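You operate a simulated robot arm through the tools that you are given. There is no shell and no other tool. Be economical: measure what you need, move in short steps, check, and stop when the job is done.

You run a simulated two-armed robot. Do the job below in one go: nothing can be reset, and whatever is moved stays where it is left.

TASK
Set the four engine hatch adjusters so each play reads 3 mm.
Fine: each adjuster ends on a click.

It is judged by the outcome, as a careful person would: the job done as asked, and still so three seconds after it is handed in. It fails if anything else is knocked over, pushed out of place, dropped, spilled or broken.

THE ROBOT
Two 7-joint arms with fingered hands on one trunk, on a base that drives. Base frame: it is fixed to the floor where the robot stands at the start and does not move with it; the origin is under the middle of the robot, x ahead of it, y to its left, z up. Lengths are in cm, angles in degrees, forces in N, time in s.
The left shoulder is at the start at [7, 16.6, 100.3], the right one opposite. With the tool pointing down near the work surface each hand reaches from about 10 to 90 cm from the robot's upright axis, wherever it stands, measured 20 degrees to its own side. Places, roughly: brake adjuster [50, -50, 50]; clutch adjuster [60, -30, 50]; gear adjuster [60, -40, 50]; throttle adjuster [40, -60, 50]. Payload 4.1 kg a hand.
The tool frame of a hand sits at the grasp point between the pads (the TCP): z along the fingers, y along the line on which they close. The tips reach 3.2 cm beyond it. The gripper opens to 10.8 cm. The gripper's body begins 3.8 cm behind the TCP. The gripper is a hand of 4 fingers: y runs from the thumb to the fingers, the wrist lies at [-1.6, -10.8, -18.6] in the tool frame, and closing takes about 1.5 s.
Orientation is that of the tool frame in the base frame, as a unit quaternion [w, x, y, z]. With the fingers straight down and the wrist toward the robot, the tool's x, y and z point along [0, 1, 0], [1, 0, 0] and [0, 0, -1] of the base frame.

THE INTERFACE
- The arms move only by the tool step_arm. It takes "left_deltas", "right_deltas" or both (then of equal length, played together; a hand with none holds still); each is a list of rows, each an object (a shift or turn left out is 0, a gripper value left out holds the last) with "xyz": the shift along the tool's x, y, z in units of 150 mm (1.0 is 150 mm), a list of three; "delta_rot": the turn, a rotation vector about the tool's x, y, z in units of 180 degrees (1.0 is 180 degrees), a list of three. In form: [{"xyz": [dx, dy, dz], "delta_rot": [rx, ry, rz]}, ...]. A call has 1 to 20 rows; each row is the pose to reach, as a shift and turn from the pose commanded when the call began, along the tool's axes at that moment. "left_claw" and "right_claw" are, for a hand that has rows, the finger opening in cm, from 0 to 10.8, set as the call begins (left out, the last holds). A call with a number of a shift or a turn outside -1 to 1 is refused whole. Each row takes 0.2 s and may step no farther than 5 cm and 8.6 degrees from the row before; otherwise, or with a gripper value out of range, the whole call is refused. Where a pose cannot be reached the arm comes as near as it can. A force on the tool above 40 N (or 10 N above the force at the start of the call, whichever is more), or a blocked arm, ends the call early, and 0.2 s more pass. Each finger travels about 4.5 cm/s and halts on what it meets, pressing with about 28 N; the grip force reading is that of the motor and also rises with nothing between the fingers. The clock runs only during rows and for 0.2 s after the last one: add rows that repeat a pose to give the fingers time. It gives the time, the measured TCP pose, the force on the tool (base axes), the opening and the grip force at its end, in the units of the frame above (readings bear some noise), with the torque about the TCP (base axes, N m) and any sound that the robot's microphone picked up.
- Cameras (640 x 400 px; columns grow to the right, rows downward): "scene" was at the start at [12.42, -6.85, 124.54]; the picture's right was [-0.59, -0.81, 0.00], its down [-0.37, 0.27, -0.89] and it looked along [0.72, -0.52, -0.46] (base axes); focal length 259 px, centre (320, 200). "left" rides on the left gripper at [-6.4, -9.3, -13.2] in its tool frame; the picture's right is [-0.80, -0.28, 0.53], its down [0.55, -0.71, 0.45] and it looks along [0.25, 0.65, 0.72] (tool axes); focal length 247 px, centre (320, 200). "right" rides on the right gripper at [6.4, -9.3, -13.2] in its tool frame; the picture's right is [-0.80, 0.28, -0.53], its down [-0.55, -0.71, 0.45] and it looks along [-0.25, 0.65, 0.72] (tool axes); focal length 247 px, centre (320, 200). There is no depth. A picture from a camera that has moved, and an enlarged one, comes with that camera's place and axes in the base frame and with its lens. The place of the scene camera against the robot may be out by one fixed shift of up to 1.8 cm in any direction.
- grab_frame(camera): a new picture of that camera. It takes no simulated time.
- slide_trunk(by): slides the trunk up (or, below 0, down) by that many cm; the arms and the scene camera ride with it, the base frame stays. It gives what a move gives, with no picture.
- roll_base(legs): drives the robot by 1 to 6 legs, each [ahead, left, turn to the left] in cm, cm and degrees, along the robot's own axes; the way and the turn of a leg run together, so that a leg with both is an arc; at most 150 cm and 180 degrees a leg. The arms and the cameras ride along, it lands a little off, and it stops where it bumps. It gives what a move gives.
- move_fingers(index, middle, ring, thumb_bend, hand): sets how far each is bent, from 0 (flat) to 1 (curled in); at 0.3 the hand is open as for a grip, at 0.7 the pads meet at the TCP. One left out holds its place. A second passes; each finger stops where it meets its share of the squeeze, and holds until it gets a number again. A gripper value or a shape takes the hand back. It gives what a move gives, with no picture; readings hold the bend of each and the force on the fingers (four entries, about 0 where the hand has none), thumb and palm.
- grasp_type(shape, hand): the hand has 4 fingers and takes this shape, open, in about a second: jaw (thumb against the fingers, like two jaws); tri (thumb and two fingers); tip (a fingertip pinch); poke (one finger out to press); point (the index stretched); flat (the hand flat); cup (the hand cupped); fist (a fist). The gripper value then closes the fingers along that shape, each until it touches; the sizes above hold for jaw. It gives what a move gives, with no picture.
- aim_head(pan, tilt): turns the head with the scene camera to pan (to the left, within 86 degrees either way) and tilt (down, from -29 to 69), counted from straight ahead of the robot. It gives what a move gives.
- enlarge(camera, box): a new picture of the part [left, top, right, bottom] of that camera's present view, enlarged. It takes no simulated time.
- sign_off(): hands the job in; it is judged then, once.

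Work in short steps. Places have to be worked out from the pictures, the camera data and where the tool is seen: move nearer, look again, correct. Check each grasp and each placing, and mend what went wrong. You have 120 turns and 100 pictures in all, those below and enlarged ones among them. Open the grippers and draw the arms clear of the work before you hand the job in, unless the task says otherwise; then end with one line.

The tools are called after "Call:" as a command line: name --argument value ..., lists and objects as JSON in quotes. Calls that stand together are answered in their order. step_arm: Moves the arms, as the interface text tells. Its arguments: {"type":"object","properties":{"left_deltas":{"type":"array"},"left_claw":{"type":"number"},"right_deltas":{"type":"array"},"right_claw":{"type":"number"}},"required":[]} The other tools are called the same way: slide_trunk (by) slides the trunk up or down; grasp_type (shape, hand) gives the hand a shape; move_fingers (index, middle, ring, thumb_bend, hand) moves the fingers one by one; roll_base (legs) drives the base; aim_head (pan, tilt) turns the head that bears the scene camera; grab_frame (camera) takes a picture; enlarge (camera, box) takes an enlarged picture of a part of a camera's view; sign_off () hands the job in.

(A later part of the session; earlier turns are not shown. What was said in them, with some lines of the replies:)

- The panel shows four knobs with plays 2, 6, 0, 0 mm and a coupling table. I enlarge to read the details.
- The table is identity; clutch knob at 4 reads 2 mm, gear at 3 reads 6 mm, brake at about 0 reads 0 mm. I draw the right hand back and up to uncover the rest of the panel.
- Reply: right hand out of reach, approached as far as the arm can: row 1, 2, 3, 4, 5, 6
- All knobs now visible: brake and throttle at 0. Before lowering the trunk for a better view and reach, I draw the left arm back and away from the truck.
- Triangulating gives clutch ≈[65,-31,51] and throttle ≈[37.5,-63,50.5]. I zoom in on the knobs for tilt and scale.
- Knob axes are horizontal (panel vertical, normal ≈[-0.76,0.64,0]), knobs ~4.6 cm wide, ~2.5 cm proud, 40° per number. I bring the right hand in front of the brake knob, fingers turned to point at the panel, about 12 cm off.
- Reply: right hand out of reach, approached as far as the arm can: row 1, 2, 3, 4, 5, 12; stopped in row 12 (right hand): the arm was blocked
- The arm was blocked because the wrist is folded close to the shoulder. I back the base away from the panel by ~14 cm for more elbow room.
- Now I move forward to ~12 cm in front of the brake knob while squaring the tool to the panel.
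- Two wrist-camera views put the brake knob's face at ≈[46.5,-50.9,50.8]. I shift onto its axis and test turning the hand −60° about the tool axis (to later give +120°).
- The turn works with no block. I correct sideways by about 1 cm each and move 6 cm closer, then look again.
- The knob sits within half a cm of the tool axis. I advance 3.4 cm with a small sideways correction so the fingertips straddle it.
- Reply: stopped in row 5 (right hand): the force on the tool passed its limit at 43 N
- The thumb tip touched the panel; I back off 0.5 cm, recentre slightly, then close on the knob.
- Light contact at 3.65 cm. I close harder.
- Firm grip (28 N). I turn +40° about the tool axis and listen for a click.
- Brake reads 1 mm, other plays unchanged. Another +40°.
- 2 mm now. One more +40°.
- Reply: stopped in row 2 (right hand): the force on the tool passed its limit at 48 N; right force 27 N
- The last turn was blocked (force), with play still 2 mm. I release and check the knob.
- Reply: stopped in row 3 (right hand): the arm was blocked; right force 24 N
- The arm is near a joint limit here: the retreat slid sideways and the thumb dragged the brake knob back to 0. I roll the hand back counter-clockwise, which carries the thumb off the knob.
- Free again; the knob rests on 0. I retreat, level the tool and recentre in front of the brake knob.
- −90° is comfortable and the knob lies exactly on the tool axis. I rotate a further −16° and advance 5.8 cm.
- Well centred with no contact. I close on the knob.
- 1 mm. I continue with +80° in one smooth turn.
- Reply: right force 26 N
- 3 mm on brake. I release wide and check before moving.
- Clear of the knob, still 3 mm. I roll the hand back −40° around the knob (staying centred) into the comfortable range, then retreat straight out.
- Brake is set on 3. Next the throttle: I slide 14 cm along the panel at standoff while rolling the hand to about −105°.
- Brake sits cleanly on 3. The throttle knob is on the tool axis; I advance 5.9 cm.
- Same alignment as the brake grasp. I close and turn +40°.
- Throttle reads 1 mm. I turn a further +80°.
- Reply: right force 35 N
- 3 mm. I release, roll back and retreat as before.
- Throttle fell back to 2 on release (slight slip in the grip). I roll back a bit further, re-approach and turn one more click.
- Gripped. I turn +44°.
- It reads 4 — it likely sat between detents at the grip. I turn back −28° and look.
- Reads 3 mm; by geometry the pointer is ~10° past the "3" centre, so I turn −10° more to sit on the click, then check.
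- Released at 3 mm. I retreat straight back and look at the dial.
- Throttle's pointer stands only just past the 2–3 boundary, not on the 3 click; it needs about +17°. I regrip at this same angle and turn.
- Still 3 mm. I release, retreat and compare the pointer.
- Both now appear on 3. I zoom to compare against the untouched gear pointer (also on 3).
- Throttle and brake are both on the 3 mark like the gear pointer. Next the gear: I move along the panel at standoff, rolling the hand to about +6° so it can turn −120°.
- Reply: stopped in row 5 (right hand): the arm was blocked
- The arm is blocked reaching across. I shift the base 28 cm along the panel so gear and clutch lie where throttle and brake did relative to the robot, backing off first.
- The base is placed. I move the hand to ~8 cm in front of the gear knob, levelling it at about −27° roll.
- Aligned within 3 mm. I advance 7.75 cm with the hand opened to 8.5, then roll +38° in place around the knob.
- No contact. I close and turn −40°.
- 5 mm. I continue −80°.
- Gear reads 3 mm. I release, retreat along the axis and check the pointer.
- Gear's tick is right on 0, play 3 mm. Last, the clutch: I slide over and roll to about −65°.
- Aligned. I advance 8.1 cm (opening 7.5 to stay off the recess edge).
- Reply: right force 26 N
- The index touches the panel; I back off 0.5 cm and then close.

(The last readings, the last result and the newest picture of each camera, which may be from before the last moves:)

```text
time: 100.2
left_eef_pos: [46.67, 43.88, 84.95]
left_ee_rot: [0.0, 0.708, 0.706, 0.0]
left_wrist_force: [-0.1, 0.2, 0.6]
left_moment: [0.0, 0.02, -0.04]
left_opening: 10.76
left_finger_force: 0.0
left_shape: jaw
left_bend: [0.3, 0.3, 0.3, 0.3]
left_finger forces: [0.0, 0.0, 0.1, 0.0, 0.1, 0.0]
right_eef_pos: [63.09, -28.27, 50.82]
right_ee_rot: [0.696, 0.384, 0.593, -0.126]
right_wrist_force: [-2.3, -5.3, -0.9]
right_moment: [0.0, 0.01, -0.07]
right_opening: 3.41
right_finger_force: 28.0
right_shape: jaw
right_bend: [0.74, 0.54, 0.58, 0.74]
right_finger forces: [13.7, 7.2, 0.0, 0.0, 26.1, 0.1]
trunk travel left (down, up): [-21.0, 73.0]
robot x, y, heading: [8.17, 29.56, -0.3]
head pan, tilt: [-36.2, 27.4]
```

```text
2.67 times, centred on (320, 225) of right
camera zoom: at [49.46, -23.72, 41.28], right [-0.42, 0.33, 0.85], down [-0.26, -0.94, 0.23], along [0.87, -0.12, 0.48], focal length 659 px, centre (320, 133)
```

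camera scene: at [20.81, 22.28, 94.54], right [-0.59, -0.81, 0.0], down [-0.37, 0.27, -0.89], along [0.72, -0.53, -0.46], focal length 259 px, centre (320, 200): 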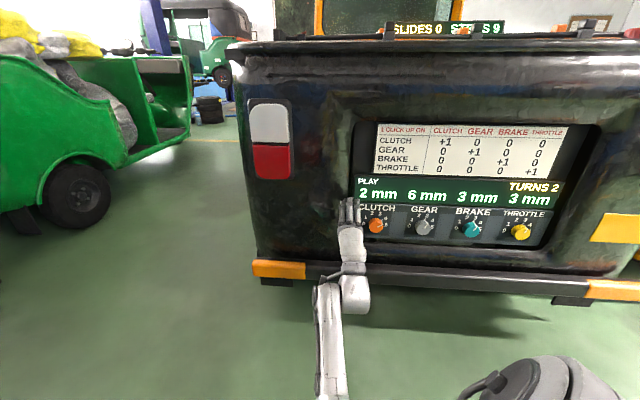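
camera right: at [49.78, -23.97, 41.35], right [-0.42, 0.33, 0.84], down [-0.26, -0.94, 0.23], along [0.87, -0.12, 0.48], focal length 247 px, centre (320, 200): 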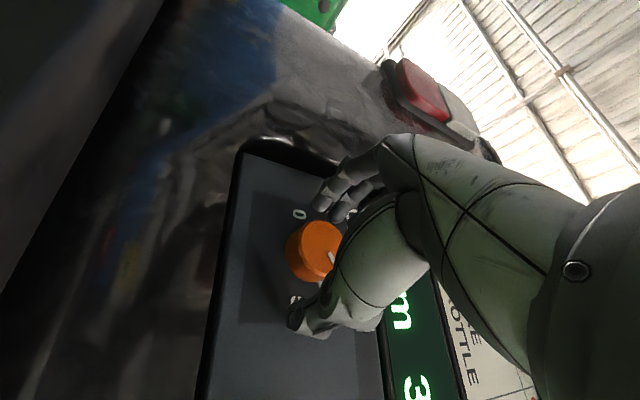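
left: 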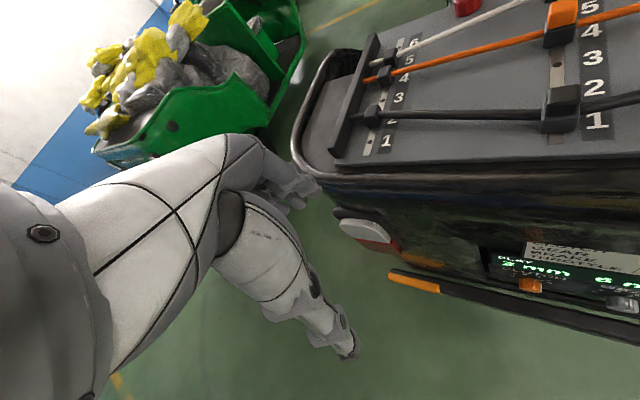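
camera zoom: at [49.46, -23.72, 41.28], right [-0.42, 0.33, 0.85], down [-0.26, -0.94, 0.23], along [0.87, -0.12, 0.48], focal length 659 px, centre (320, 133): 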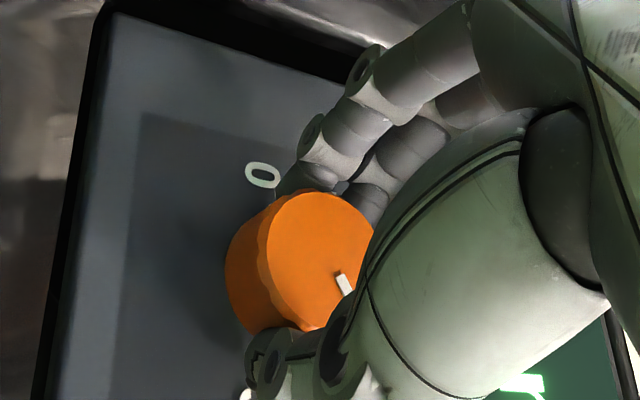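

Good grip. I turn +40°.

Call:
step_arm --right_deltas '[{"delta_rot": [0, 0, 0.0444]}, {"delta_rot": [0, 0, 0.0889]}, {"delta_rot": [0, 0, 0.1333]}, {"delta_rot": [0, 0, 0.1778]}, {"delta_rot": [0, 0, 0.2222]}, {"delta_rot": [0, 0, 0.2222]}]'

Call:
enlarge --camera "scene" --box '[340, 160, 560, 280]'

```text
time: 101.6
left_eef_pos: [46.52, 43.69, 84.99]
left_ee_rot: [0.001, 0.708, 0.706, 0.0]
left_wrist_force: [-0.4, -0.1, 0.1]
left_moment: [-0.01, -0.03, 0.03]
left_opening: 10.78
left_finger_force: 0.0
left_shape: jaw
left_bend: [0.3, 0.3, 0.3, 0.3]
left_finger forces: [0.0, 0.1, 0.0, 0.0, 0.0, 0.0]
right_eef_pos: [63.17, -28.31, 50.76]
right_ee_rot: [0.697, 0.564, 0.426, 0.121]
right_wrist_force: [-6.0, -3.5, -1.4]
right_moment: [0.1, 0.13, -0.18]
right_opening: 3.42
right_finger_force: 28.1
right_shape: jaw
right_bend: [0.74, 0.54, 0.58, 0.74]
right_finger forces: [14.0, 8.0, 0.1, 0.0, 26.3, 0.1]
trunk travel left (down, up): [-21.0, 73.0]
robot x, y, heading: [8.14, 29.16, -0.4]
head pan, tilt: [-36.2, 27.4]
```

```text
2.91 times, centred on (450, 220) of scene
camera zoom: at [20.77, 22.27, 94.54], right [-0.59, -0.81, 0.0], down [-0.37, 0.27, -0.89], along [0.72, -0.53, -0.46], focal length 755 px, centre (-58, 142)
```

zoom: 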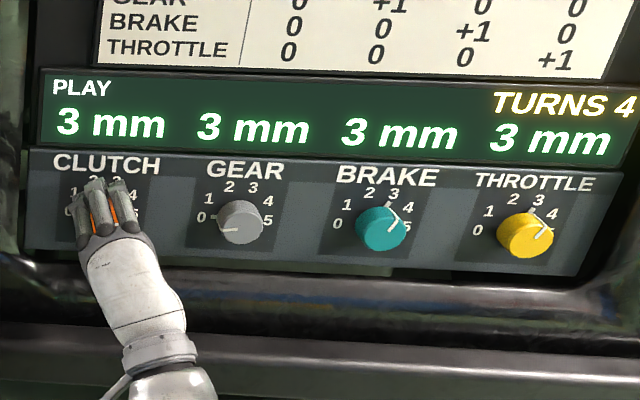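

All four read 3 mm. I release, retreat and check the clutch pointer.

Call:
step_arm --right_deltas '[{"xyz": [0, 0, 0]}, {"xyz": [0, 0, 0]}, {"xyz": [0, 0, 0]}, {"xyz": [0, 0, 0]}, {"xyz": [0, 0, 0]}, {"xyz": [0, 0, 0]}, {"xyz": [0, 0, 0]}, {"xyz": [0, 0, 0]}]' --right_claw 8

Call:
step_arm --right_deltas '[{"xyz": [0, 0, -0.1]}, {"xyz": [0, 0, -0.2]}, {"xyz": [0, 0, -0.3]}, {"xyz": [0, 0, -0.4]}, {"xyz": [0, 0, -0.55]}, {"xyz": [0, 0, -0.55]}]'

Call:
roll_base --legs '[[-12, 11, 0]]'

Call:
enlarge --camera "scene" --box '[340, 160, 560, 280]'

```text
time: 103.4
left_eef_pos: [46.57, 43.8, 85.1]
left_ee_rot: [0.0, 0.708, 0.706, 0.0]
left_wrist_force: [-0.2, 0.4, -0.2]
left_moment: [0.02, 0.02, 0.0]
left_opening: 10.78
left_finger_force: 0.0
left_shape: jaw
left_bend: [0.3, 0.3, 0.3, 0.3]
left_finger forces: [0.1, 0.1, 0.0, 0.0, 0.0, 0.0]
right_eef_pos: [63.21, -28.36, 50.91]
right_ee_rot: [0.697, 0.564, 0.425, 0.12]
right_wrist_force: [-0.8, 0.1, -0.1]
right_moment: [0.01, -0.01, -0.02]
right_opening: 7.95
right_finger_force: 0.0
right_shape: jaw
right_bend: [0.26, 0.36, 0.34, 0.58]
right_finger forces: [0.1, 0.0, 0.0, 0.0, 0.0, 0.0]
trunk travel left (down, up): [-21.0, 73.0]
robot x, y, heading: [8.16, 29.24, -0.4]
head pan, tilt: [-36.2, 27.4]
```

```text
time: 104.8
left_eef_pos: [46.54, 43.74, 84.95]
left_ee_rot: [0.0, 0.709, 0.706, 0.0]
left_wrist_force: [0.7, 0.0, -0.3]
left_moment: [-0.01, 0.01, 0.0]
left_opening: 10.78
left_finger_force: 0.0
left_shape: jaw
left_bend: [0.3, 0.3, 0.3, 0.3]
left_finger forces: [0.2, 0.0, 0.0, 0.0, 0.0, 0.1]
right_eef_pos: [57.06, -22.52, 50.85]
right_ee_rot: [0.697, 0.564, 0.426, 0.12]
right_wrist_force: [0.2, 0.0, -0.2]
right_moment: [-0.03, -0.02, -0.05]
right_opening: 7.96
right_finger_force: 0.1
right_shape: jaw
right_bend: [0.26, 0.36, 0.34, 0.58]
right_finger forces: [0.1, 0.1, 0.0, 0.0, 0.0, 0.1]
trunk travel left (down, up): [-21.0, 73.0]
robot x, y, heading: [8.42, 29.4, -0.2]
head pan, tilt: [-36.2, 27.4]
```

```text
time: 106.2
left_eef_pos: [34.46, 54.97, 85.05]
left_ee_rot: [0.0, 0.708, 0.706, 0.0]
left_wrist_force: [1.1, -0.1, 0.7]
left_moment: [0.01, -0.01, -0.01]
left_opening: 10.74
left_finger_force: 0.0
left_shape: jaw
left_bend: [0.3, 0.3, 0.3, 0.3]
left_finger forces: [0.0, 0.1, 0.0, 0.0, 0.0, 0.0]
right_eef_pos: [45.18, -11.57, 50.99]
right_ee_rot: [0.697, 0.564, 0.427, 0.121]
right_wrist_force: [-0.2, 0.5, 0.2]
right_moment: [-0.02, 0.02, -0.01]
right_opening: 7.97
right_finger_force: 0.0
right_shape: jaw
right_bend: [0.26, 0.36, 0.34, 0.58]
right_finger forces: [0.0, 0.0, 0.0, 0.0, 0.0, 0.0]
trunk travel left (down, up): [-21.0, 73.0]
robot x, y, heading: [-3.66, 40.37, -0.1]
head pan, tilt: [-36.2, 27.4]
```

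```text
2.91 times, centred on (450, 220) of scene
camera zoom: at [8.77, 33.45, 94.55], right [-0.59, -0.81, 0.0], down [-0.37, 0.27, -0.89], along [0.72, -0.53, -0.46], focal length 755 px, centre (-58, 142)
```

zoom: 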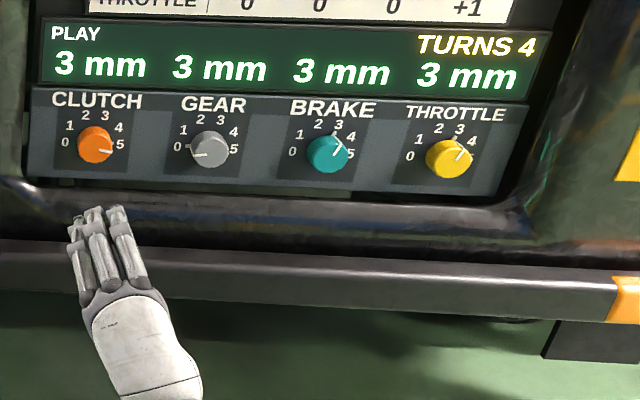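

All plays read 3 mm. I zoom on the pointers to confirm each stands on its mark.

Call:
enlarge --camera "scene" --box '[350, 190, 430, 230]'

Call:
enlarge --camera "scene" --box '[435, 190, 520, 232]'

```text
8.00 times, centred on (390, 210) of scene
camera zoom: at [8.77, 33.45, 94.55], right [-0.59, -0.81, 0.0], down [-0.37, 0.27, -0.89], along [0.72, -0.53, -0.46], focal length 2075 px, centre (-240, 120)
```

zoom: 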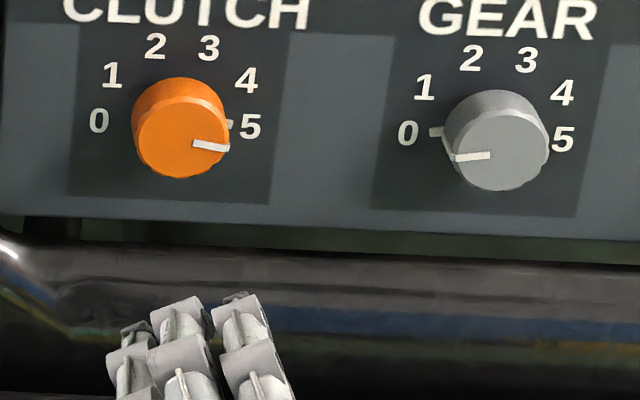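

```text
7.53 times, centred on (478, 211) of scene
camera zoom: at [8.77, 33.45, 94.55], right [-0.59, -0.81, 0.0], down [-0.37, 0.27, -0.89], along [0.72, -0.53, -0.46], focal length 1953 px, centre (-866, 117)
```

zoom: 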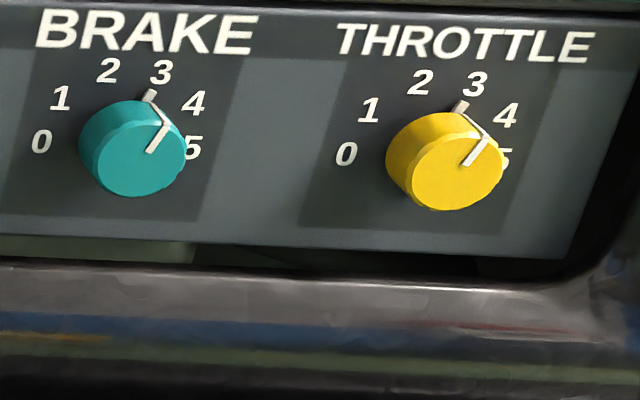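

All four pointers stand on their marks (clutch 5, gear 0, brake 3, throttle 3), every play reads 3 mm, and the hands are open and clear. I hand in.

Call:
sign_off

```text
The job is handed in.
```

All four adjusters (clutch, gear, brake and throttle) read 3 mm with their pointers lined up on the dial marks. The microphone reported no click sounds, so I judged the clicks by pointer position.
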